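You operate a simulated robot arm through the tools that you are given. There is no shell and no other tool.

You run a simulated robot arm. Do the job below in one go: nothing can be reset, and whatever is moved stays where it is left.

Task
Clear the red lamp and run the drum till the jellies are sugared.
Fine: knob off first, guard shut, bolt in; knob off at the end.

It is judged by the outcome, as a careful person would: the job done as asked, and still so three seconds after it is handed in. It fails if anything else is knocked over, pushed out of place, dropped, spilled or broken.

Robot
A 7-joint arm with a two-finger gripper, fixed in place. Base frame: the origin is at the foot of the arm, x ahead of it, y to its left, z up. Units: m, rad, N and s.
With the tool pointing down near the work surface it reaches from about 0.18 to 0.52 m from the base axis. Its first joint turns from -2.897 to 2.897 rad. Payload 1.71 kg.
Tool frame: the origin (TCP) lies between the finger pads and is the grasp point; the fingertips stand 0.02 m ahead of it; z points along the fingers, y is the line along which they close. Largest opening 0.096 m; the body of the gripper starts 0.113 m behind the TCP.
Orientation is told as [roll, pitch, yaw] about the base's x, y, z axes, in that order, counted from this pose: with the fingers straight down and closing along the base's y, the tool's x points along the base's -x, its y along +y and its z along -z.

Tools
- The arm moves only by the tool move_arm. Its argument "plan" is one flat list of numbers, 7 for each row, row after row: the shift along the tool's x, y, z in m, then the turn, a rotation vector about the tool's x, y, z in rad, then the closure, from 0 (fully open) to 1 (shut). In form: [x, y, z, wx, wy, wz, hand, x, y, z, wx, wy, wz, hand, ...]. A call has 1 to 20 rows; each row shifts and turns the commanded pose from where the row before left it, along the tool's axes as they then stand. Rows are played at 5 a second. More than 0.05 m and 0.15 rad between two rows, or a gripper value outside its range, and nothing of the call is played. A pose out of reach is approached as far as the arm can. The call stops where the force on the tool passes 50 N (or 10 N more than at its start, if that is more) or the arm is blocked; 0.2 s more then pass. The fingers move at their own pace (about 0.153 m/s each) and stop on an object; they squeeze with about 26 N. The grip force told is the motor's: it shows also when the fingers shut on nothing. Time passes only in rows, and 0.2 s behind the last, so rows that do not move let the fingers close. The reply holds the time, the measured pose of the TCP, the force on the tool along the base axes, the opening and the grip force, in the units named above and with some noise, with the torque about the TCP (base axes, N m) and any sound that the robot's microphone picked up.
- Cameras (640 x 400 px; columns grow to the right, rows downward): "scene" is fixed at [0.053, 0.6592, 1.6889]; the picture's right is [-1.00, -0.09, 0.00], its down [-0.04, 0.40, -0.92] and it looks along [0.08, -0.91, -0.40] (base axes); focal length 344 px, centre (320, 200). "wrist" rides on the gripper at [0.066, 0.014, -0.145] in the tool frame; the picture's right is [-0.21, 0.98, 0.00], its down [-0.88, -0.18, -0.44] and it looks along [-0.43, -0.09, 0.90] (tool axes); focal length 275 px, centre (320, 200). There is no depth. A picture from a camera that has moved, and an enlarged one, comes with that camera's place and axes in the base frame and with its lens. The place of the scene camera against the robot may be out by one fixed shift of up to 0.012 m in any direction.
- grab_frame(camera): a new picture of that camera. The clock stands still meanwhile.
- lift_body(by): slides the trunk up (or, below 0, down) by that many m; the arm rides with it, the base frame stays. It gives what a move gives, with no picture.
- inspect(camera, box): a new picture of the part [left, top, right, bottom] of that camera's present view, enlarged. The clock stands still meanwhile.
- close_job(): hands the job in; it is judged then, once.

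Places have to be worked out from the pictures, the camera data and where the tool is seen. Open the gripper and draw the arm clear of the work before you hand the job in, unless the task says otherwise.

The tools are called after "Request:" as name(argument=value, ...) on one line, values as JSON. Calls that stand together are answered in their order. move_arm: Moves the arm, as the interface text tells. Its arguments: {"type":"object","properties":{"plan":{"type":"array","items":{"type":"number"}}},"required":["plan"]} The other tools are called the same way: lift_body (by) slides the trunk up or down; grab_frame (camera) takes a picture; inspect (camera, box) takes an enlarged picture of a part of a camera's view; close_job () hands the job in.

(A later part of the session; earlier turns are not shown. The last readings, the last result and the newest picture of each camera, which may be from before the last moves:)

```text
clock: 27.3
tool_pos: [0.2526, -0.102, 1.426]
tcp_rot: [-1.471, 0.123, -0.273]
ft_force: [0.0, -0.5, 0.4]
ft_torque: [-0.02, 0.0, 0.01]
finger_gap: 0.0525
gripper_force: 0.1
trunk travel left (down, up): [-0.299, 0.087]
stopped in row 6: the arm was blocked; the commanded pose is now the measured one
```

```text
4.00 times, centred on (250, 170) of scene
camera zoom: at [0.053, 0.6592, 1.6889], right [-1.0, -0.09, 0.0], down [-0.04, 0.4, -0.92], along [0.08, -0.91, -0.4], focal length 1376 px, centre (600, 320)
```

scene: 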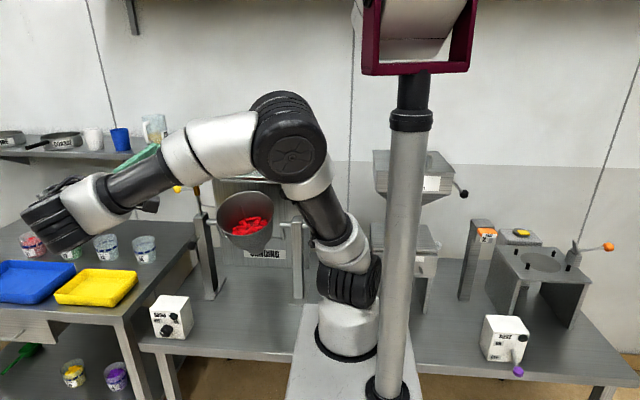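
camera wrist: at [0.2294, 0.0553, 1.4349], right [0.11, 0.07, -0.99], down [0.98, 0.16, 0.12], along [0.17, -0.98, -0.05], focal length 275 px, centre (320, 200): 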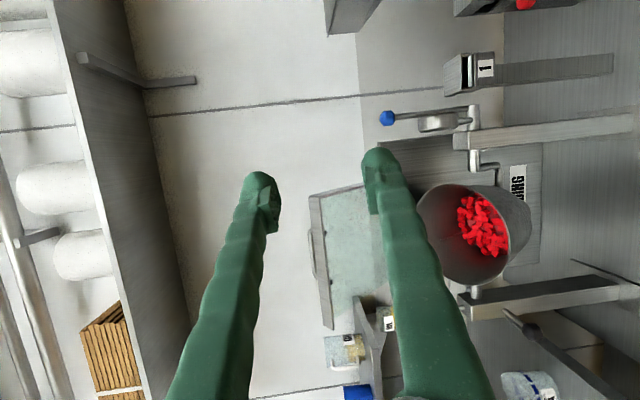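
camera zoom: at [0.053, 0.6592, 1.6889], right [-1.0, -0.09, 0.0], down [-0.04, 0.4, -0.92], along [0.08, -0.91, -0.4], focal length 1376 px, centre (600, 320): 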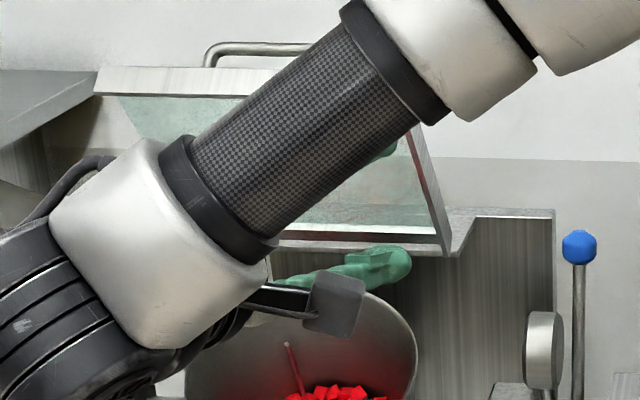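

The arm stopped at a joint limit, not on anything (no force). This view shows the guard edge-on; I zoom in on it to measure the handle.

Request:
inspect(camera="wrist", box=[290, 170, 450, 350])

```text
2.22 times, centred on (370, 260) of wrist
camera zoom: at [0.2294, 0.0553, 1.4349], right [0.11, 0.07, -0.99], down [0.98, 0.16, 0.12], along [0.17, -0.98, -0.05], focal length 612 px, centre (209, 67)
```

zoom: 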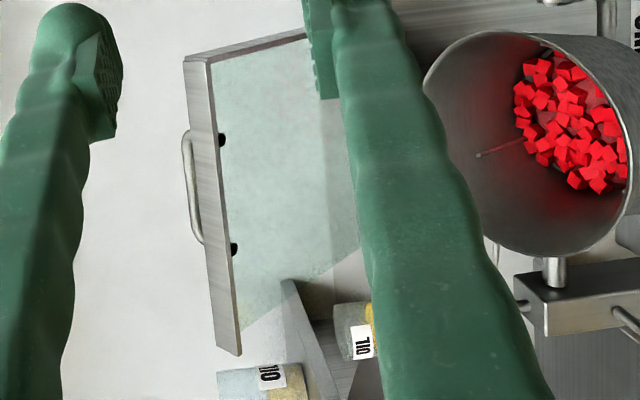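

The handle bar's middle is near (0.43, -0.485, 1.435), about 3 cm in from the free edge and 4.5 cm off the pane. The guard rises about 53°. I go back to a comfortable pose and tilt the tool so it points down and forward, along the guard's plane.

Request:
move_arm(plan=[-0.025, -0.0271, -0.0111, 0, 0, 0, 0.45, -0.025, -0.0271, -0.0111, 0, 0, 0, 0.45, -0.025, -0.0271, -0.0111, 0, 0, 0, 0.45, -0.025, -0.0271, -0.0111, 0, 0, 0, 0.45, -0.025, -0.0271, -0.0111, 0, 0, 0, 0.45, 0, 0, 0, -0.134, -0.051, -0.0047, 0.45, 0, 0, 0, -0.134, -0.051, -0.0047, 0.45, 0, 0, 0, -0.134, -0.051, -0.0047, 0.45, 0, 0, 0, -0.134, -0.051, -0.0047, 0.45, 0, 0, 0, -0.134, -0.051, -0.0047, 0.45, 0, 0, 0, -0.134, -0.051, -0.0047, 0.45, 0, 0, 0, 0, 0, 0, 0.45])

Request:
grab_frame(camera="wrist")

Request:
grab_frame(camera="scene")

```text
clock: 27.6
tool_pos: [0.2628, -0.1205, 1.4085]
tcp_rot: [-1.373, 0.202, -0.256]
ft_force: [0.3, 0.0, 0.0]
ft_torque: [0.04, -0.01, 0.01]
finger_gap: 0.0527
gripper_force: 0.0
trunk travel left (down, up): [-0.299, 0.087]
stopped in row 1: the arm was blocked; the commanded pose is now the measured one
```

```text
taken
camera wrist: at [0.2407, 0.0347, 1.4363], right [0.06, 0.18, -0.98], down [0.98, 0.16, 0.09], along [0.17, -0.97, -0.17], focal length 275 px, centre (320, 200)
```

wrist: 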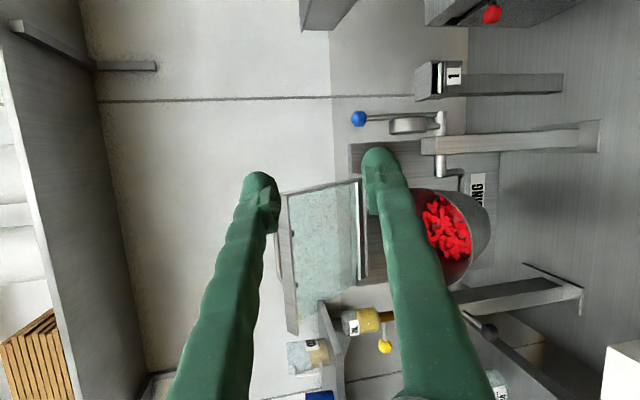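

```text
taken
```

scene: 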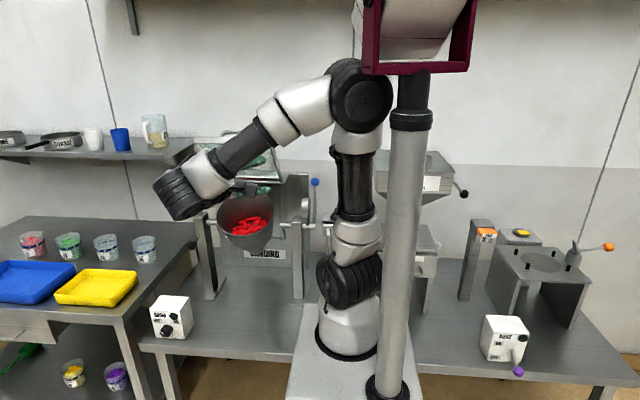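

The arm is at an awkward joint limit, with no contact force at the tool. I ease out of it by rotating the tool gently back towards pointing down, a pose known to be reachable.

Request:
move_arm(plan=[0, 0, 0, -0.06, 0, 0, 0.45, 0, 0, 0, -0.06, 0, 0, 0.45, 0, 0, 0, -0.06, 0, 0, 0.45, 0, 0, 0, -0.06, 0, 0, 0.45])

```text
clock: 28.3
tool_pos: [0.2666, -0.1504, 1.355]
tcp_rot: [-1.065, 0.365, -0.204]
ft_force: [-0.8, -0.1, -0.1]
ft_torque: [0.0, 0.0, -0.02]
finger_gap: 0.0528
gripper_force: 0.1
trunk travel left (down, up): [-0.299, 0.087]
stopped in row 3: the arm was blocked; the commanded pose is now the measured one
```

The pose drifts more than commanded, so I look at the arm's shape before going on.

Request:
grab_frame(camera="scene")

Request:
grab_frame(camera="wrist")

```text
taken
```

scene: 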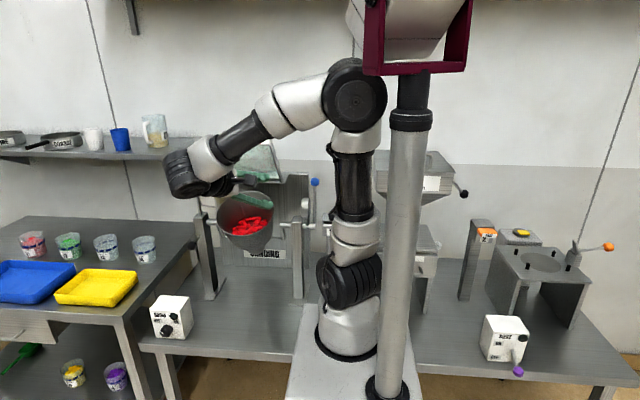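

```text
taken
camera wrist: at [0.2529, -0.0118, 1.4338], right [-0.01, 0.49, -0.87], down [0.99, 0.1, 0.04], along [0.11, -0.87, -0.49], focal length 275 px, centre (320, 200)
```

wrist: 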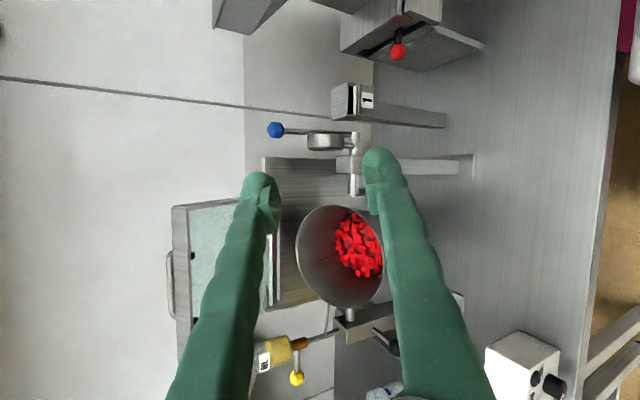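

This angle shows the guard, its handle and the drum well; I zoom to refine the guard's place.

Request:
inspect(camera="wrist", box=[140, 150, 400, 360])

Request:
inspect(camera="scene", box=[170, 120, 330, 220])

```text
1.90 times, centred on (270, 255) of wrist
camera zoom: at [0.2529, -0.0118, 1.4338], right [-0.01, 0.49, -0.87], down [0.99, 0.1, 0.04], along [0.11, -0.87, -0.49], focal length 524 px, centre (415, 95)
```

zoom: 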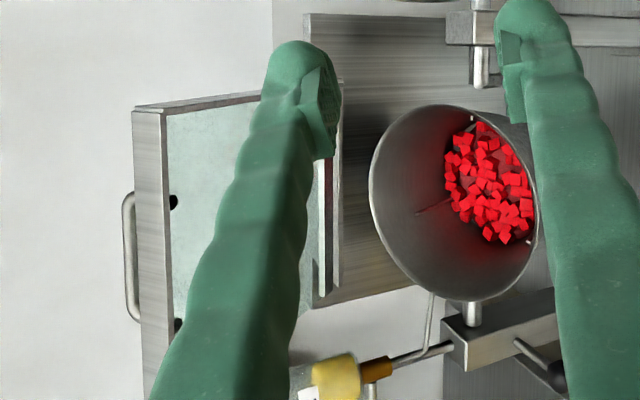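

```text
4.00 times, centred on (250, 170) of scene
camera zoom: at [0.053, 0.6592, 1.6889], right [-1.0, -0.09, 0.0], down [-0.04, 0.4, -0.92], along [0.08, -0.91, -0.4], focal length 1376 px, centre (600, 320)
```

zoom: 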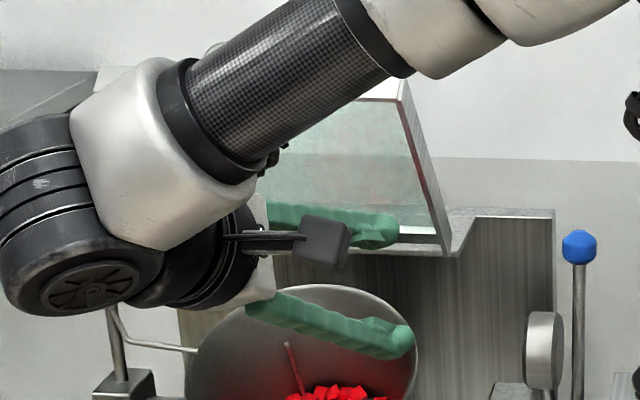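

The handle is confirmed near (0.43, -0.48, 1.434), spanning x 0.38–0.48. I rotate the hand back to pointing straight down, which should bring the arm off its limit.

Request:
move_arm(plan=[0, 0, 0, -0.1265, -0.0543, 0.0014, 0.45, 0, 0, 0, -0.1265, -0.0543, 0.0014, 0.45, 0, 0, 0, -0.1265, -0.0543, 0.0014, 0.45, 0, 0, 0, -0.1265, -0.0543, 0.0014, 0.45, 0, 0, 0, -0.1265, -0.0543, 0.0014, 0.45, 0, 0, 0, -0.1265, -0.0543, 0.0014, 0.45, 0, 0, 0, -0.1265, -0.0543, 0.0014, 0.45, 0, 0, 0, -0.1265, -0.0543, 0.0014, 0.45])

```text
clock: 28.9
tool_pos: [0.2538, -0.1782, 1.2975]
tcp_rot: [-0.618, 0.432, -0.068]
ft_force: [-0.2, 0.3, 0.3]
ft_torque: [0.01, -0.06, 0.04]
finger_gap: 0.0527
gripper_force: 0.1
trunk travel left (down, up): [-0.299, 0.087]
stopped in row 2: the arm was blocked; the commanded pose is now the measured one
```

The wrist turns while the elbow seems held near the robot's head, so the arm should extend rather than fold. I try moving the hand outwards along +x in small steps.

Request:
move_arm(plan=[-0.0181, -0.0037, -0.0076, 0, 0, 0, 0.45, -0.0181, -0.0037, -0.0076, 0, 0, 0, 0.45, -0.0181, -0.0037, -0.0076, 0, 0, 0, 0.45, -0.0181, -0.0037, -0.0076, 0, 0, 0, 0.45])

Request:
grab_frame(camera="scene")

```text
clock: 29.5
tool_pos: [0.2924, -0.1672, 1.3243]
tcp_rot: [-0.706, 0.357, -0.096]
ft_force: [-0.9, 0.1, 0.2]
ft_torque: [-0.09, -0.05, 0.09]
finger_gap: 0.0528
gripper_force: 0.1
trunk travel left (down, up): [-0.299, 0.087]
stopped in row 3: the arm was blocked; the commanded pose is now the measured one
```

```text
taken
```

scene: 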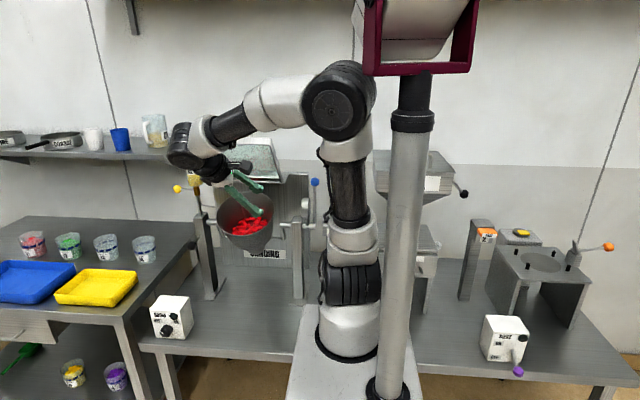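

The hand moved outwards freely and the elbow has come away from the head. I continue outwards.

Request:
move_arm(plan=[-0.0182, 0.0008, -0.0096, 0, 0, 0, 0.45, -0.0182, 0.0008, -0.0096, 0, 0, 0, 0.45, -0.0182, 0.0008, -0.0096, 0, 0, 0, 0.45, -0.0182, 0.0008, -0.0096, 0, 0, 0, 0.45, -0.0182, 0.0008, -0.0096, 0, 0, 0, 0.45])

```text
clock: 29.9
tool_pos: [0.2998, -0.1645, 1.3225]
tcp_rot: [-0.698, 0.35, -0.082]
ft_force: [0.3, 1.0, -0.1]
ft_torque: [-0.07, 0.02, 0.01]
finger_gap: 0.0527
gripper_force: 0.2
trunk travel left (down, up): [-0.299, 0.087]
stopped in row 1: the arm was blocked; the commanded pose is now the measured one
```

Still held after a small step. I look closely at the elbow and the robot's head to see what is touching.

Request:
inspect(camera="scene", box=[160, 0, 480, 200])

Request:
grab_frame(camera="wrist")

```text
2.00 times, centred on (320, 100) of scene
camera zoom: at [0.053, 0.6592, 1.6889], right [-1.0, -0.09, 0.0], down [-0.04, 0.4, -0.92], along [0.08, -0.91, -0.4], focal length 688 px, centre (320, 400)
```

zoom: 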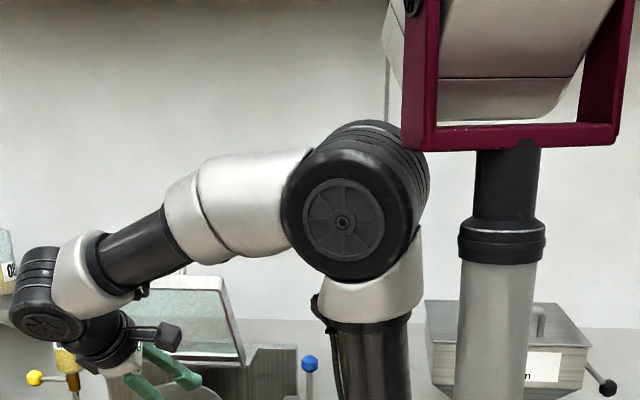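

```text
taken
camera wrist: at [0.2813, -0.0592, 1.4393], right [0.04, 0.75, -0.66], down [0.99, 0.06, 0.13], along [0.14, -0.66, -0.74], focal length 275 px, centre (320, 200)
```

wrist: 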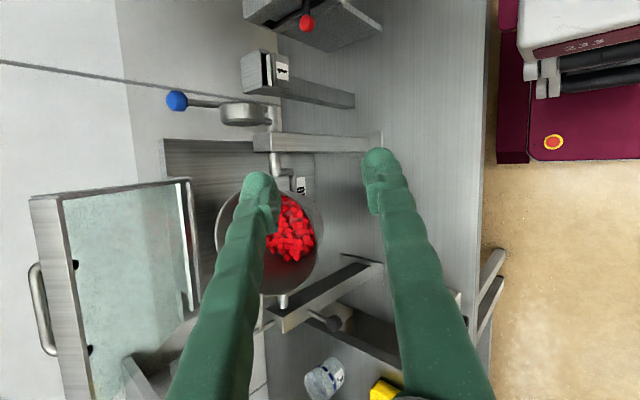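

The elbow looks to be rubbing the head's frame. Going outwards and down should lower the elbow away from it; the space there is free.

Request:
move_arm(plan=[-0.0182, 0.008, 0.0078, 0, 0, 0, 0.45, -0.0182, 0.008, 0.0078, 0, 0, 0, 0.45, -0.0182, 0.008, 0.0078, 0, 0, 0, 0.45, -0.0182, 0.008, 0.0078, 0, 0, 0, 0.45])

```text
clock: 30.2
tool_pos: [0.3028, -0.157, 1.3127]
tcp_rot: [-0.702, 0.341, -0.065]
ft_force: [-0.5, 0.8, 0.0]
ft_torque: [0.01, 0.01, -0.02]
finger_gap: 0.0528
gripper_force: 0.0
trunk travel left (down, up): [-0.299, 0.087]
stopped in row 1: the arm was blocked; the commanded pose is now the measured one
```

The contact is on the arm's +y side, so I move the hand sideways towards -y (there is about 0.2 m of free space before the guard and drum), to swing the elbow away.

Request:
move_arm(plan=[-0.0123, -0.0142, 0.0132, 0, 0, 0, 0.45, -0.0123, -0.0142, 0.0132, 0, 0, 0, 0.45, -0.0123, -0.0142, 0.0132, 0, 0, 0, 0.45, -0.0123, -0.0142, 0.0132, 0, 0, 0, 0.45])

```text
clock: 30.5
tool_pos: [0.2942, -0.1695, 1.3017]
tcp_rot: [-0.665, 0.344, -0.05]
ft_force: [-1.7, -1.3, -0.5]
ft_torque: [0.07, -0.04, 0.0]
finger_gap: 0.0529
gripper_force: 0.1
trunk travel left (down, up): [-0.299, 0.087]
stopped in row 1: the arm was blocked; the commanded pose is now the measured one
```

Still held. I reverse the way the arm came in: back towards the pose (0.455, -0.014, 1.46) with the tool along -y, where it moved freely.

Request:
move_arm(plan=[-0.0089, 0.0003, -0.0259, 0.0905, -0.0202, 0.0298, 0.45, -0.0089, 0.0003, -0.0259, 0.0905, -0.0202, 0.0298, 0.45, -0.0089, 0.0003, -0.0259, 0.0905, -0.0202, 0.0298, 0.45, -0.0089, 0.0003, -0.0259, 0.0905, -0.0202, 0.0298, 0.45])

Request:
grab_frame(camera="scene")

```text
clock: 30.9
tool_pos: [0.2782, -0.1776, 1.2865]
tcp_rot: [-0.583, 0.336, -0.049]
ft_force: [0.3, -0.7, 0.3]
ft_torque: [0.06, -0.04, -0.05]
finger_gap: 0.0529
gripper_force: 0.2
trunk travel left (down, up): [-0.299, 0.087]
stopped in row 1: the arm was blocked; the commanded pose is now the measured one
```

```text
taken
```

scene: 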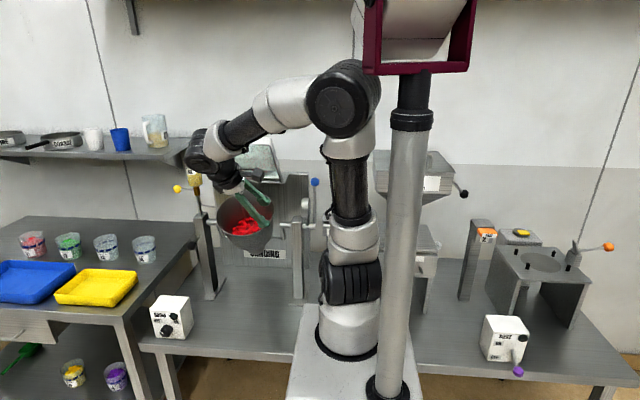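

The arm drifts on its own, so I hold still for a few rows to let it settle and see what the readings do.

Request:
move_arm(plan=[0, 0, 0, 0, 0, 0, 0.45, 0, 0, 0, 0, 0, 0, 0.45, 0, 0, 0, 0, 0, 0, 0.45, 0, 0, 0, 0, 0, 0, 0.45, 0, 0, 0, 0, 0, 0, 0.45])

```text
clock: 31.2
tool_pos: [0.2606, -0.1859, 1.2731]
tcp_rot: [-0.508, 0.334, -0.045]
ft_force: [-0.5, -0.1, 0.7]
ft_torque: [0.05, -0.05, -0.01]
finger_gap: 0.0527
gripper_force: 0.1
trunk travel left (down, up): [-0.299, 0.087]
stopped in row 1: the arm was blocked; the commanded pose is now the measured one
```

It still creeps with no command. I hold again to see whether it comes to rest.

Request:
move_arm(plan=[0, 0, 0, 0, 0, 0, 0.45, 0, 0, 0, 0, 0, 0, 0.45, 0, 0, 0, 0, 0, 0, 0.45])

```text
clock: 32.0
tool_pos: [0.2604, -0.1834, 1.2715]
tcp_rot: [-0.506, 0.34, -0.043]
ft_force: [-0.5, -0.6, -0.5]
ft_torque: [0.0, 0.01, 0.02]
finger_gap: 0.0526
gripper_force: 0.1
trunk travel left (down, up): [-0.299, 0.087]
```

It has come to rest and is no longer blocked. I move out along +x gently from here.

Request:
move_arm(plan=[-0.0094, -0.0012, -0.0031, 0, 0, 0, 0.45, -0.0094, -0.0012, -0.0031, 0, 0, 0, 0.45, -0.0094, -0.0012, -0.0031, 0, 0, 0, 0.45, -0.0094, -0.0012, -0.0031, 0, 0, 0, 0.45, -0.0094, -0.0012, -0.0031, 0, 0, 0, 0.45, -0.0094, -0.0012, -0.0031, 0, 0, 0, 0.45])

```text
clock: 32.7
tool_pos: [0.2707, -0.1883, 1.2816]
tcp_rot: [-0.517, 0.295, -0.044]
ft_force: [-0.2, -0.4, 0.0]
ft_torque: [0.05, -0.06, 0.01]
finger_gap: 0.053
gripper_force: 0.1
trunk travel left (down, up): [-0.299, 0.087]
stopped in row 3: the arm was blocked; the commanded pose is now the measured one
```

I try turning only the wrist: rotating the tool to point down about the wrist centre, so the elbow need not move.

Request:
move_arm(plan=[-0.01, 0.0143, 0, -0.0494, -0.0343, 0.0044, 0.45, -0.01, 0.0143, 0, -0.0494, -0.0343, 0.0044, 0.45, -0.01, 0.0143, 0, -0.0494, -0.0343, 0.0044, 0.45, -0.01, 0.0143, 0, -0.0494, -0.0343, 0.0044, 0.45])

Request:
inspect(camera="scene", box=[160, 60, 400, 210])

```text
clock: 33.0
tool_pos: [0.2554, -0.1891, 1.2614]
tcp_rot: [-0.404, 0.28, -0.025]
ft_force: [-0.2, -0.3, 0.8]
ft_torque: [0.09, -0.02, -0.02]
finger_gap: 0.0528
gripper_force: 0.0
trunk travel left (down, up): [-0.299, 0.087]
stopped in row 1: the arm was blocked; the commanded pose is now the measured one
```

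```text
2.67 times, centred on (280, 135) of scene
camera zoom: at [0.053, 0.6592, 1.6889], right [-1.0, -0.09, 0.0], down [-0.04, 0.4, -0.92], along [0.08, -0.91, -0.4], focal length 917 px, centre (427, 373)
```

zoom: 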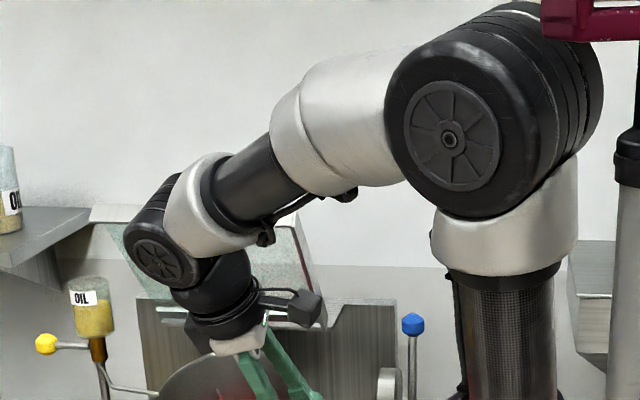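

I hold until it is at rest again, then test small moves one at a time to find the free directions.

Request:
move_arm(plan=[0, 0, 0, 0, 0, 0, 0.45, 0, 0, 0, 0, 0, 0, 0.45])

Request:
move_arm(plan=[0, 0, 0, 0, 0, 0, 0.45, 0, 0, 0, 0, 0, 0, 0.45])

```text
clock: 33.6
tool_pos: [0.2552, -0.182, 1.2575]
tcp_rot: [-0.404, 0.291, -0.017]
ft_force: [0.4, 0.5, 0.8]
ft_torque: [-0.04, 0.0, -0.01]
finger_gap: 0.0528
gripper_force: 0.0
trunk travel left (down, up): [-0.299, 0.087]
```

```text
clock: 34.2
tool_pos: [0.2557, -0.1826, 1.2584]
tcp_rot: [-0.401, 0.289, -0.016]
ft_force: [0.0, -0.7, -0.1]
ft_torque: [0.0, 0.0, -0.02]
finger_gap: 0.0529
gripper_force: 0.2
trunk travel left (down, up): [-0.299, 0.087]
```

At rest now. I test one small step: tipping the tool about its y axis alone, swinging about the wrist.

Request:
move_arm(plan=[-0.0145, 0, 0, 0, -0.05, 0, 0.45, 0, 0, 0, 0, 0, 0, 0.45])

```text
clock: 34.8
tool_pos: [0.2736, -0.1816, 1.256]
tcp_rot: [-0.388, 0.239, 0.018]
ft_force: [0.3, -0.8, 0.1]
ft_torque: [-0.01, -0.04, 0.04]
finger_gap: 0.0528
gripper_force: 0.0
trunk travel left (down, up): [-0.299, 0.087]
```

That direction is free. I continue the same way until the pitch is nearly gone.

Request:
move_arm(plan=[-0.0145, 0, 0, 0, -0.05, 0, 0.45, -0.0145, 0, 0, 0, -0.05, 0, 0.45, -0.0145, 0, 0, 0, -0.05, 0, 0.45, -0.0145, 0, 0, 0, -0.05, 0, 0.45, 0, 0, 0, 0, 0, 0, 0.45])

```text
clock: 36.0
tool_pos: [0.3275, -0.178, 1.2503]
tcp_rot: [-0.388, 0.045, 0.094]
ft_force: [-0.3, -0.1, 0.3]
ft_torque: [-0.03, 0.03, -0.01]
finger_gap: 0.0528
gripper_force: 0.0
trunk travel left (down, up): [-0.299, 0.087]
```

Good. Now a pure outward translation along the tool's -x axis.

Request:
move_arm(plan=[-0.015, 0, 0, 0, 0, 0, 0.45, -0.02, 0, 0, 0, 0, 0, 0.45, -0.02, 0, 0, 0, 0, 0, 0.45, -0.02, 0, 0, 0, 0, 0, 0.45, -0.02, 0, 0, 0, 0, 0, 0.45, 0, 0, 0, 0, 0, 0, 0.45])

```text
clock: 36.6
tool_pos: [0.3355, -0.1863, 1.2664]
tcp_rot: [-0.449, 0.029, 0.065]
ft_force: [-0.4, -0.3, -0.5]
ft_torque: [0.1, -0.08, 0.08]
finger_gap: 0.053
gripper_force: 0.0
trunk travel left (down, up): [-0.299, 0.087]
stopped in row 2: the arm was blocked; the commanded pose is now the measured one
```

The wrist turns freely but outward travel is held. I take a fresh look at the elbow's place against the head.

Request:
inspect(camera="scene", box=[260, 0, 480, 140])

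Request:
inspect(camera="scene", box=[260, 120, 480, 400])

```text
2.86 times, centred on (370, 70) of scene
camera zoom: at [0.053, 0.6592, 1.6889], right [-1.0, -0.09, 0.0], down [-0.04, 0.4, -0.92], along [0.08, -0.91, -0.4], focal length 983 px, centre (177, 571)
```

zoom: 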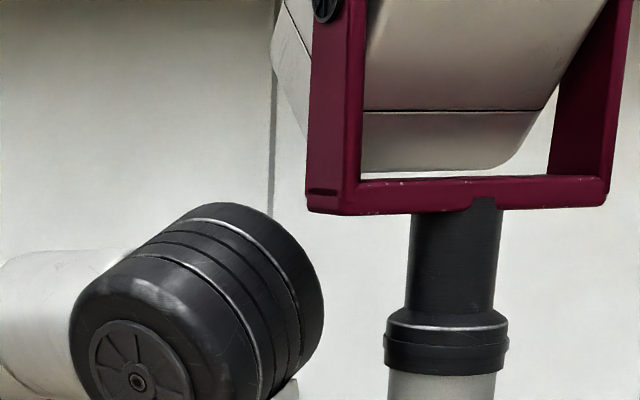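

```text
1.43 times, centred on (370, 260) of scene
camera zoom: at [0.053, 0.6592, 1.6889], right [-1.0, -0.09, 0.0], down [-0.04, 0.4, -0.92], along [0.08, -0.91, -0.4], focal length 491 px, centre (249, 114)
```

zoom: 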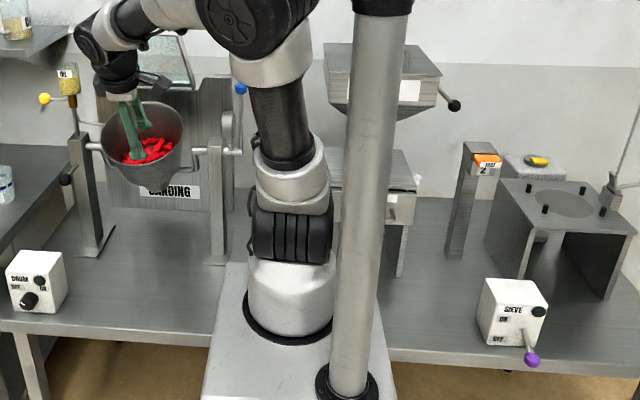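

The elbow is in fact clear of the head; the shoulder has been swinging round because the upper arm stood nearly upright (a singular pose). It now leans outwards, so I carry on outwards in small slow steps.

Request:
move_arm(plan=[0, 0, 0, 0, 0, 0, 0.45, 0, 0, 0, 0, 0, 0, 0.45, -0.006, 0, 0, 0, 0, 0, 0.45, -0.006, 0, 0, 0, 0, 0, 0.45, -0.006, 0, 0, 0, 0, 0, 0.45, -0.006, 0, 0, 0, 0, 0, 0.45, -0.006, 0, 0, 0, 0, 0, 0.45])

```text
clock: 37.7
tool_pos: [0.3238, -0.2023, 1.2654]
tcp_rot: [-0.438, 0.017, 0.003]
ft_force: [-0.1, -0.2, -0.1]
ft_torque: [0.13, -0.08, 0.01]
finger_gap: 0.053
gripper_force: 0.1
trunk travel left (down, up): [-0.299, 0.087]
stopped in row 5: the arm was blocked; the commanded pose is now the measured one
```

It drifted a little in -y. I hold, then look at the shoulder again.

Request:
move_arm(plan=[0, 0, 0, 0, 0, 0, 0.45, 0, 0, 0, 0, 0, 0, 0.45, 0, 0, 0, 0, 0, 0, 0.45, 0, 0, 0, 0, 0, 0, 0.45, 0, 0, 0, 0, 0, 0, 0.45])

Request:
grab_frame(camera="scene")

```text
clock: 39.1
tool_pos: [0.2867, -0.2231, 1.2574]
tcp_rot: [-0.391, 0.006, -0.08]
ft_force: [-1.0, -0.3, 0.7]
ft_torque: [0.12, -0.05, 0.05]
finger_gap: 0.053
gripper_force: 0.0
trunk travel left (down, up): [-0.299, 0.087]
stopped in row 5: the arm was blocked; the commanded pose is now the measured one
```

```text
taken
```

scene: 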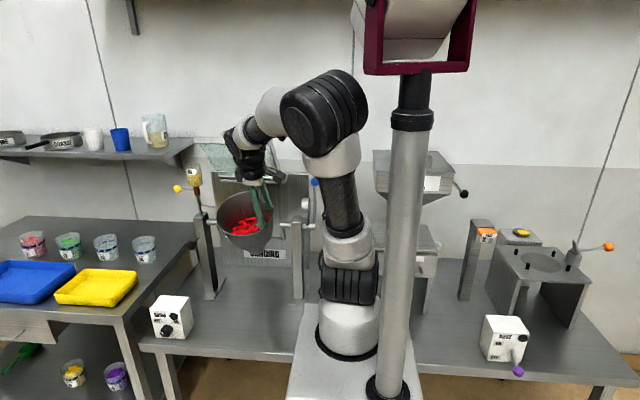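

The arm appears to be pushed off by the column near its shoulder. I hold until it settles, to see where it rests.

Request:
move_arm(plan=[0, 0, 0, 0, 0, 0, 0.45, 0, 0, 0, 0, 0, 0, 0.45, 0, 0, 0, 0, 0, 0, 0.45])

Request:
inspect(camera="scene", box=[300, 160, 440, 390])

```text
clock: 40.1
tool_pos: [0.2521, -0.24, 1.2526]
tcp_rot: [-0.355, -0.006, -0.153]
ft_force: [0.4, -0.4, 0.4]
ft_torque: [0.08, -0.09, 0.05]
finger_gap: 0.0528
gripper_force: 0.0
trunk travel left (down, up): [-0.299, 0.087]
stopped in row 3: the arm was blocked; the commanded pose is now the measured one
```

```text
1.74 times, centred on (370, 275) of scene
camera zoom: at [0.053, 0.6592, 1.6889], right [-1.0, -0.09, 0.0], down [-0.04, 0.4, -0.92], along [0.08, -0.91, -0.4], focal length 598 px, centre (233, 70)
```

zoom: 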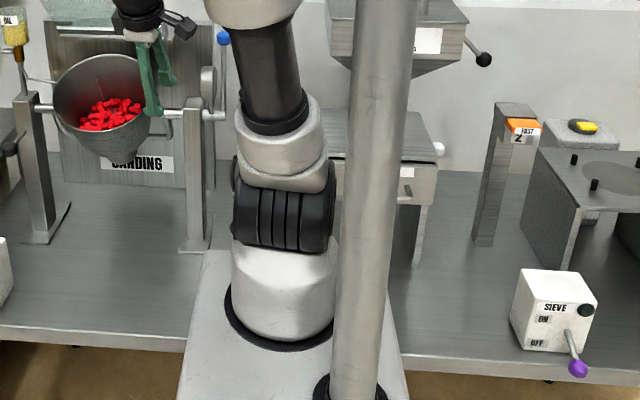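

The slow drift swings the whole arm towards -y. I try going with that swing in a controlled way: a rotation about the base axis, at a radius well inside the drum and posts.

Request:
move_arm(plan=[0.0099, -0.0134, 0.0049, -0.0003, 0.0174, 0.0469, 0.45, 0.0099, -0.0134, 0.0049, -0.0003, 0.0174, 0.0469, 0.45, 0.0099, -0.0134, 0.0049, -0.0003, 0.0174, 0.0469, 0.45])

Request:
grab_frame(camera="scene")

```text
clock: 40.9
tool_pos: [0.2378, -0.2617, 1.2638]
tcp_rot: [-0.388, -0.017, -0.223]
ft_force: [0.1, -0.8, 0.4]
ft_torque: [0.02, 0.01, 0.0]
finger_gap: 0.0526
gripper_force: 0.1
trunk travel left (down, up): [-0.299, 0.087]
```

```text
taken
```

scene: 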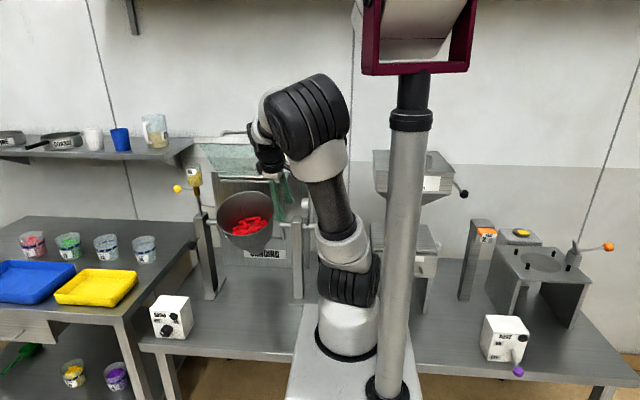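

No block that time. I test an upward step next.

Request:
move_arm(plan=[0.0003, -0.0057, -0.0139, 0, 0, 0, 0.45, 0.0003, -0.0057, -0.0139, 0, 0, 0, 0.45, 0.0003, -0.0057, -0.0139, 0, 0, 0, 0.45, 0.0003, -0.0057, -0.0139, 0, 0, 0, 0.45, 0, 0, 0, 0, 0, 0, 0.45])

```text
clock: 42.1
tool_pos: [0.2347, -0.2603, 1.3225]
tcp_rot: [-0.387, -0.014, -0.226]
ft_force: [-0.6, 1.0, -0.3]
ft_torque: [-0.03, -0.04, 0.01]
finger_gap: 0.0529
gripper_force: 0.1
trunk travel left (down, up): [-0.299, 0.087]
```

Free and exact. I go on up, to get well above the equipment, then square the tool.

Request:
move_arm(plan=[0.0003, -0.0076, -0.0185, 0, 0, 0, 0.45, 0.0003, -0.0076, -0.0185, 0, 0, 0, 0.45, 0.0003, -0.0076, -0.0185, 0, 0, 0, 0.45, 0.0003, -0.0076, -0.0185, 0, 0, 0, 0.45, 0.0003, -0.0076, -0.0185, 0, 0, 0, 0.45, 0.0003, -0.0076, -0.0185, 0, 0, 0, 0.45, 0.0003, -0.0076, -0.0185, 0, 0, 0, 0.45, 0.0003, -0.0076, -0.0185, 0, 0, 0, 0.45, 0, 0, 0, 0, 0, 0, 0.45])

Request:
grab_frame(camera="scene")

```text
clock: 44.1
tool_pos: [0.2304, -0.2582, 1.4855]
tcp_rot: [-0.389, -0.013, -0.225]
ft_force: [-0.1, 0.0, 0.0]
ft_torque: [0.0, 0.0, 0.02]
finger_gap: 0.053
gripper_force: 0.1
trunk travel left (down, up): [-0.299, 0.087]
```

```text
taken
```

scene: 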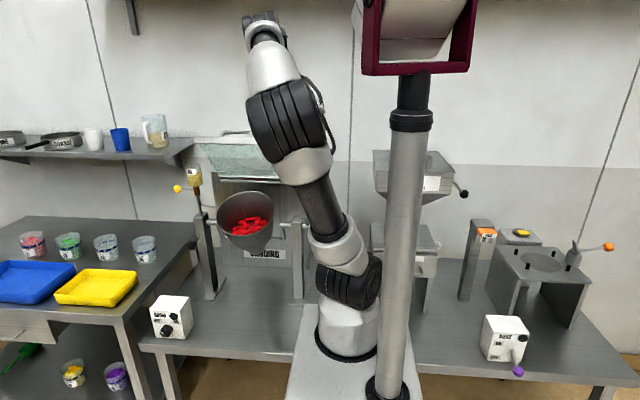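

The arm is tracking properly again with its elbow leaning outwards. I raise the trunk a little more so that the guard's handle is in comfortable reach.

Request:
lift_body(by=0.08)

```text
clock: 45.3
tool_pos: [0.2303, -0.2594, 1.5659]
tcp_rot: [-0.387, -0.013, -0.226]
ft_force: [0.7, 0.2, -1.2]
ft_torque: [-0.03, 0.02, -0.01]
finger_gap: 0.0528
gripper_force: 0.0
trunk travel left (down, up): [-0.379, 0.007]
```

Next I move out to x ≈ 0.43, still clear above and in front of the guard, then tilt the tool to match the guard's slope.

Request:
move_arm(plan=[-0.0244, 0.0051, -0.0024, 0, 0, 0, 0.45, -0.0244, 0.0051, -0.0024, 0, 0, 0, 0.45, -0.0244, 0.0051, -0.0024, 0, 0, 0, 0.45, -0.0244, 0.0051, -0.0024, 0, 0, 0, 0.45, -0.0244, 0.0051, -0.0024, 0, 0, 0, 0.45, -0.0244, 0.0051, -0.0024, 0, 0, 0, 0.45, -0.0244, 0.0051, -0.0024, 0, 0, 0, 0.45, -0.0244, 0.0051, -0.0024, 0, 0, 0, 0.45, 0, 0, 0, 0.0636, -0.0251, -0.0509, 0.45, 0, 0, 0, 0.0636, -0.0251, -0.0509, 0.45, 0, 0, 0, 0.0636, -0.0251, -0.0509, 0.45, 0, 0, 0, 0.0636, -0.0251, -0.0509, 0.45, 0, 0, 0, 0, 0, 0, 0.45])

Request:
grab_frame(camera="wrist")

Request:
grab_frame(camera="scene")

```text
clock: 48.1
tool_pos: [0.4345, -0.2599, 1.5692]
tcp_rot: [-0.644, 0.0, 0.003]
ft_force: [0.8, -0.6, -0.1]
ft_torque: [-0.02, -0.02, -0.01]
finger_gap: 0.0527
gripper_force: 0.0
trunk travel left (down, up): [-0.379, 0.007]
```

```text
taken
camera wrist: at [0.368, -0.1625, 1.6767], right [0.2, 0.78, -0.59], down [0.88, 0.12, 0.47], along [0.44, -0.61, -0.66], focal length 275 px, centre (320, 200)
```

wrist: 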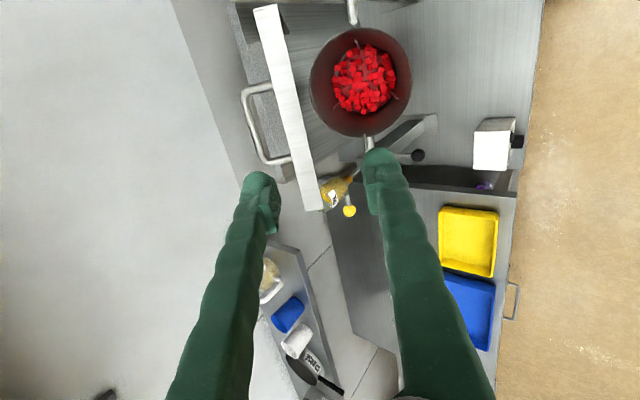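

```text
taken
```

scene: 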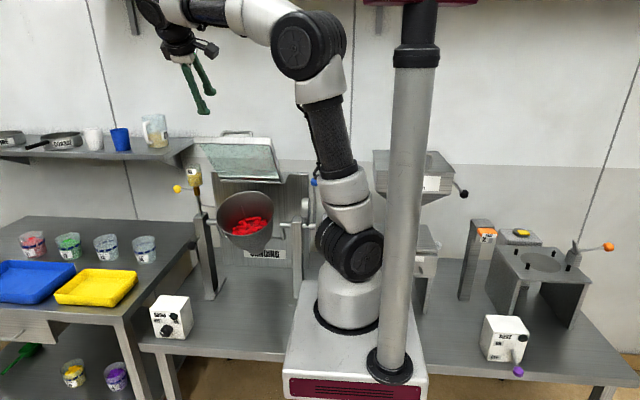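

The arm tracks well and the guard handle is in plain view. I zoom in to fix the handle's place.

Request:
inspect(camera="wrist", box=[200, 0, 420, 220])

Request:
inspect(camera="scene", box=[180, 110, 300, 200])

```text
1.82 times, centred on (310, 110) of wrist
camera zoom: at [0.368, -0.1625, 1.6767], right [0.2, 0.78, -0.59], down [0.88, 0.12, 0.47], along [0.44, -0.61, -0.66], focal length 500 px, centre (338, 364)
```

zoom: 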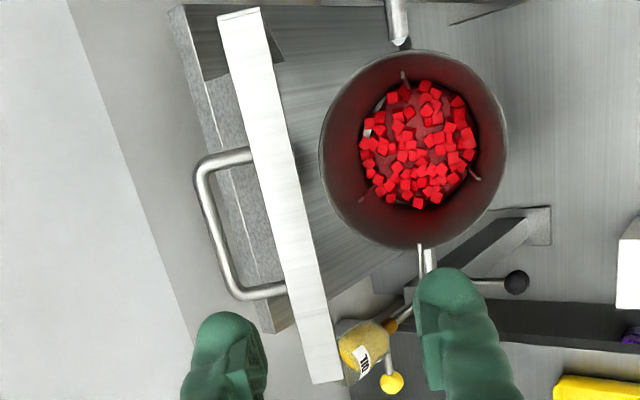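

```text
4.44 times, centred on (240, 155) of scene
camera zoom: at [0.053, 0.6592, 1.6889], right [-1.0, -0.09, 0.0], down [-0.04, 0.4, -0.92], along [0.08, -0.91, -0.4], focal length 1529 px, centre (676, 400)
```

zoom: 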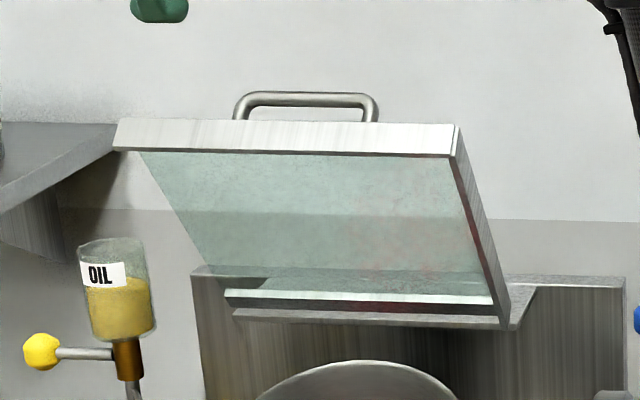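

The guard now reads as about 45° up, and the handle tube's middle as about (0.428, -0.474, 1.437). I tilt the tool to 45° and come to a point 12 cm out from the handle along the guard's plane.

Request:
move_arm(plan=[0, 0, 0, 0.141, 0, 0, 0.45, 0.0016, -0.0145, 0.0311, 0, 0, 0, 0.45, 0.0016, -0.0145, 0.0311, 0, 0, 0, 0.45, 0.0016, -0.0145, 0.0311, 0, 0, 0, 0.45, 0.0016, -0.0145, 0.0311, 0, 0, 0, 0.45, 0, 0, 0, 0, 0, 0, 0.45])

Request:
grab_frame(camera="wrist")

Request:
inspect(camera="scene", box=[150, 60, 310, 200])

```text
clock: 49.5
tool_pos: [0.4233, -0.3872, 1.5221]
tcp_rot: [-0.783, -0.001, 0.0]
ft_force: [-0.7, 0.4, -0.6]
ft_torque: [-0.03, -0.01, -0.01]
finger_gap: 0.0527
gripper_force: 0.1
trunk travel left (down, up): [-0.379, 0.007]
```

```text
taken
camera wrist: at [0.3575, -0.2757, 1.6143], right [0.2, 0.69, -0.69], down [0.88, 0.19, 0.45], along [0.44, -0.7, -0.57], focal length 275 px, centre (320, 200)
```

wrist: 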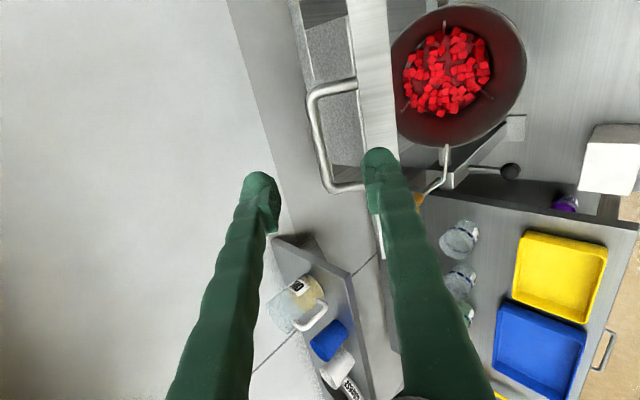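

```text
2.86 times, centred on (230, 130) of scene
camera zoom: at [0.053, 0.6592, 1.6889], right [-1.0, -0.09, 0.0], down [-0.04, 0.4, -0.92], along [0.08, -0.91, -0.4], focal length 983 px, centre (577, 400)
```

zoom: 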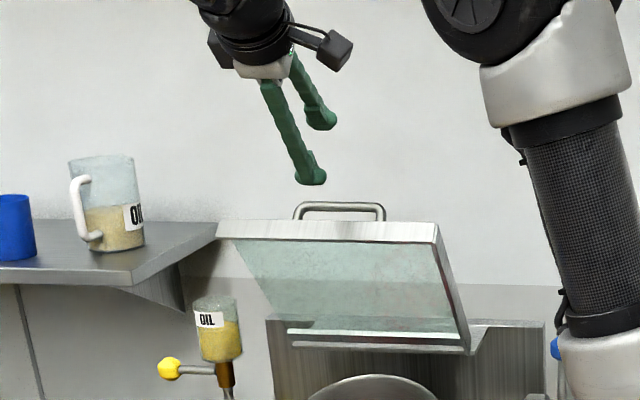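

The handle lies right on the tool axis. I zoom in to check the gap between the handle and the guard's outer face, where one finger must go.

Request:
inspect(camera="wrist", box=[280, 60, 420, 220])

```text
2.50 times, centred on (350, 140) of wrist
camera zoom: at [0.3575, -0.2757, 1.6143], right [0.2, 0.69, -0.69], down [0.88, 0.19, 0.45], along [0.44, -0.7, -0.57], focal length 688 px, centre (245, 350)
```

zoom: 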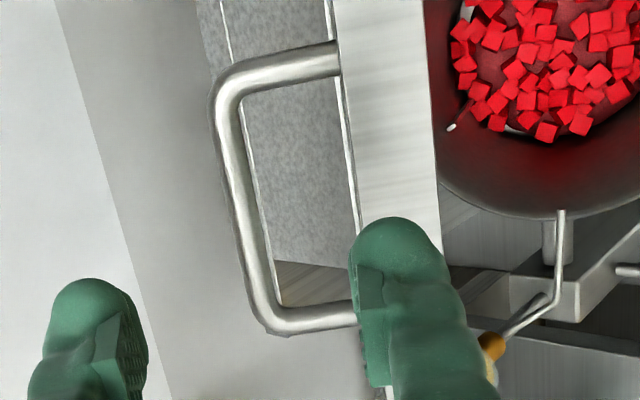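

The finger gap must shrink so the inner finger passes between tube and pane: I set about 34 mm opening and advance 9 cm along the guard's plane, then look.

Request:
move_arm(plan=[-0.003, 0, 0, 0, 0, 0, 0.645, -0.001, 0, 0.02, 0, 0, 0, 0.645, 0, 0, 0.025, 0, 0, 0, 0.645, 0, 0, 0.025, 0, 0, 0, 0.645, 0, 0, 0.02, 0, 0, 0, 0.645, 0, 0, 0, 0, 0, 0, 0.645])

Request:
inspect(camera="wrist", box=[250, 80, 410, 240])

Request:
inspect(camera="scene", box=[180, 90, 290, 180])

```text
clock: 50.9
tool_pos: [0.4276, -0.4545, 1.4594]
tcp_rot: [-0.783, 0.0, 0.001]
ft_force: [-1.3, 0.9, 0.1]
ft_torque: [0.0, 0.0, -0.04]
finger_gap: 0.034
gripper_force: 0.0
trunk travel left (down, up): [-0.379, 0.007]
```

```text
2.50 times, centred on (330, 160) of wrist
camera zoom: at [0.3616, -0.3419, 1.552], right [0.2, 0.69, -0.69], down [0.88, 0.18, 0.45], along [0.44, -0.7, -0.57], focal length 688 px, centre (295, 300)
```

zoom: 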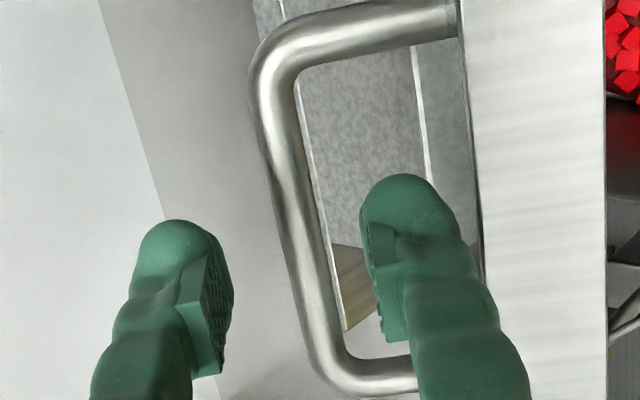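

```text
4.44 times, centred on (235, 135) of scene
camera zoom: at [0.053, 0.6592, 1.6889], right [-1.0, -0.09, 0.0], down [-0.04, 0.4, -0.92], along [0.08, -0.91, -0.4], focal length 1529 px, centre (698, 489)
```

zoom: 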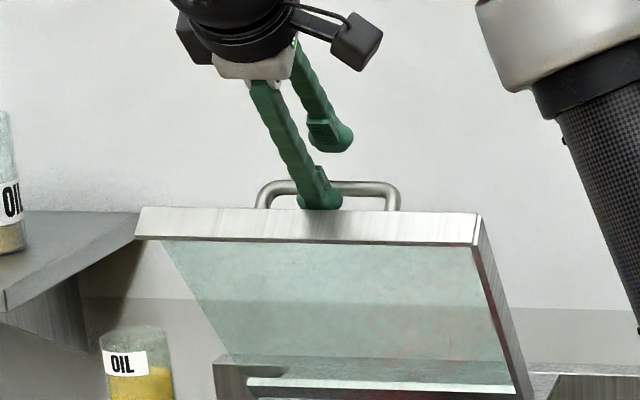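

The fingers straddle the handle tube properly. I advance the last 2.5 cm, narrow the loop to about 24 mm, and start swinging the guard down about its hinge.

Request:
move_arm(plan=[0, 0, 0.013, 0, 0, 0, 0.645, 0, 0, 0.012, 0, 0, 0, 0.645, 0, 0, 0, 0, 0, 0, 0.75, 0, 0, 0, 0, 0, 0, 0.75])

Request:
inspect(camera="wrist", box=[250, 80, 410, 240])

```text
clock: 51.9
tool_pos: [0.4278, -0.4694, 1.4409]
tcp_rot: [-0.784, 0.0, 0.003]
ft_force: [-0.5, -0.3, 0.3]
ft_torque: [-0.01, 0.04, 0.01]
finger_gap: 0.0242
gripper_force: 0.1
trunk travel left (down, up): [-0.379, 0.007]
```

```text
2.50 times, centred on (330, 160) of wrist
camera zoom: at [0.3617, -0.3578, 1.5345], right [0.21, 0.69, -0.69], down [0.88, 0.18, 0.45], along [0.44, -0.7, -0.57], focal length 688 px, centre (295, 300)
```

zoom: 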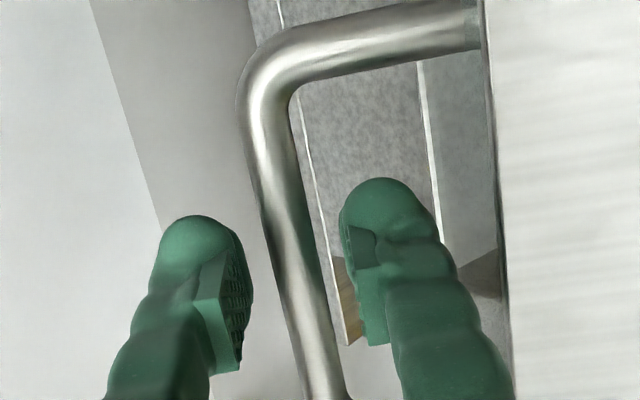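

The tube sits between the pads. Now the first part of the swing, with forces watched.

Request:
move_arm(plan=[0, 0.0186, -0.0055, 0.08, 0, 0, 0.75, 0, 0.0186, -0.0055, 0.08, 0, 0, 0.75, 0, 0.0186, -0.0055, 0.08, 0, 0, 0.75, 0, 0, 0, 0, 0, 0, 0.75])

Request:
inspect(camera="wrist", box=[250, 80, 410, 240])

Request:
inspect(camera="scene", box=[170, 90, 300, 220])

```text
clock: 52.9
tool_pos: [0.4274, -0.4222, 1.4077]
tcp_rot: [-1.023, -0.001, 0.002]
ft_force: [0.0, 0.1, -0.1]
ft_torque: [0.02, -0.01, 0.05]
finger_gap: 0.024
gripper_force: 0.0
trunk travel left (down, up): [-0.379, 0.007]
```

```text
2.50 times, centred on (330, 160) of wrist
camera zoom: at [0.3617, -0.292, 1.4712], right [0.21, 0.51, -0.84], down [0.88, 0.28, 0.39], along [0.44, -0.81, -0.39], focal length 688 px, centre (295, 300)
```

zoom: 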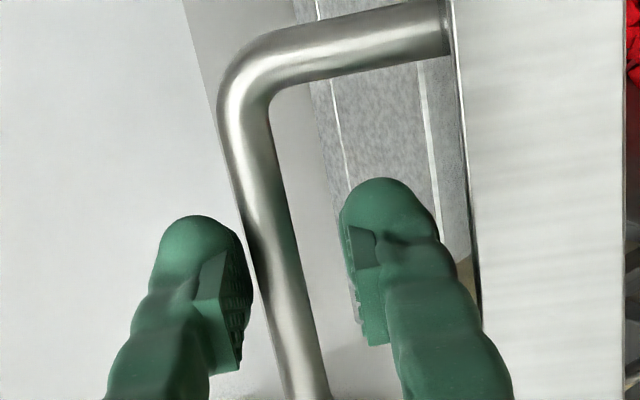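

```text
3.08 times, centred on (235, 155) of scene
camera zoom: at [0.053, 0.6592, 1.6889], right [-1.0, -0.09, 0.0], down [-0.04, 0.4, -0.92], along [0.08, -0.91, -0.4], focal length 1058 px, centre (582, 338)
```

zoom: 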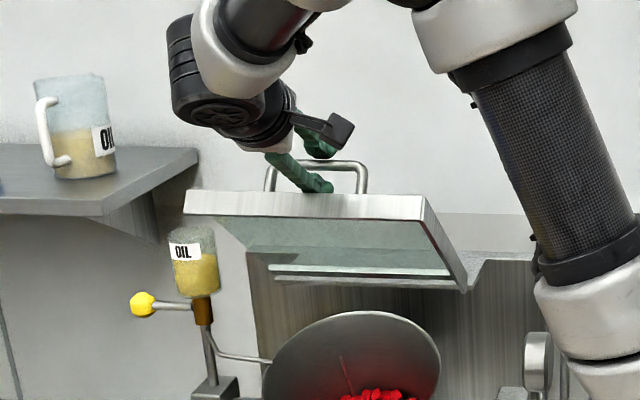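

The guard follows freely with hardly any force. I continue the swing towards the horizontal.

Request:
move_arm(plan=[0, 0.0186, -0.0055, 0.08, 0, 0, 0.75, 0, 0.0186, -0.0055, 0.08, 0, 0, 0.75, 0, 0.0186, -0.0055, 0.08, 0, 0, 0.75, 0, 0.0186, -0.0055, 0.08, 0, 0, 0.75, 0, 0, 0, 0, 0, 0, 0.75])

Request:
inspect(camera="wrist", box=[250, 80, 410, 240])

Request:
inspect(camera="scene", box=[170, 120, 300, 250])

```text
clock: 54.1
tool_pos: [0.4266, -0.3707, 1.3513]
tcp_rot: [-1.344, 0.0, 0.001]
ft_force: [-0.1, -0.6, -0.3]
ft_torque: [0.01, 0.02, 0.0]
finger_gap: 0.0237
gripper_force: 0.1
trunk travel left (down, up): [-0.379, 0.007]
```

```text
2.50 times, centred on (330, 160) of wrist
camera zoom: at [0.3606, -0.2262, 1.3701], right [0.21, 0.22, -0.95], down [0.88, 0.39, 0.28], along [0.44, -0.89, -0.11], focal length 688 px, centre (295, 300)
```

zoom: 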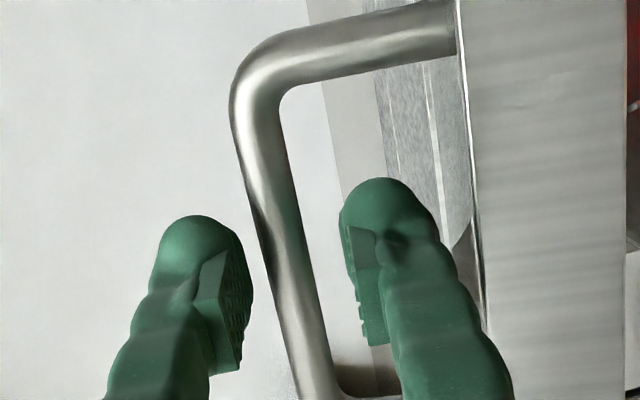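

```text
3.08 times, centred on (235, 185) of scene
camera zoom: at [0.053, 0.6592, 1.6889], right [-1.0, -0.09, 0.0], down [-0.04, 0.4, -0.92], along [0.08, -0.91, -0.4], focal length 1058 px, centre (582, 246)
```

zoom: 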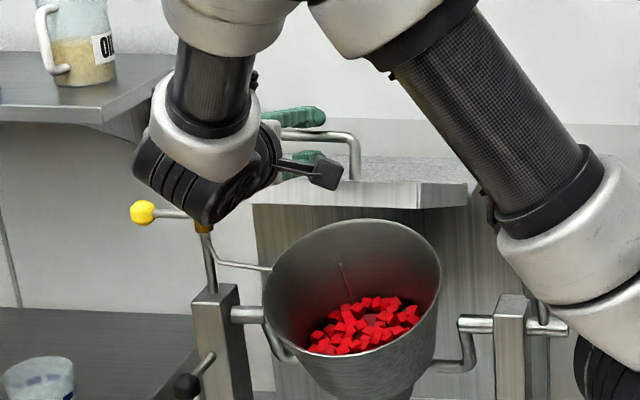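

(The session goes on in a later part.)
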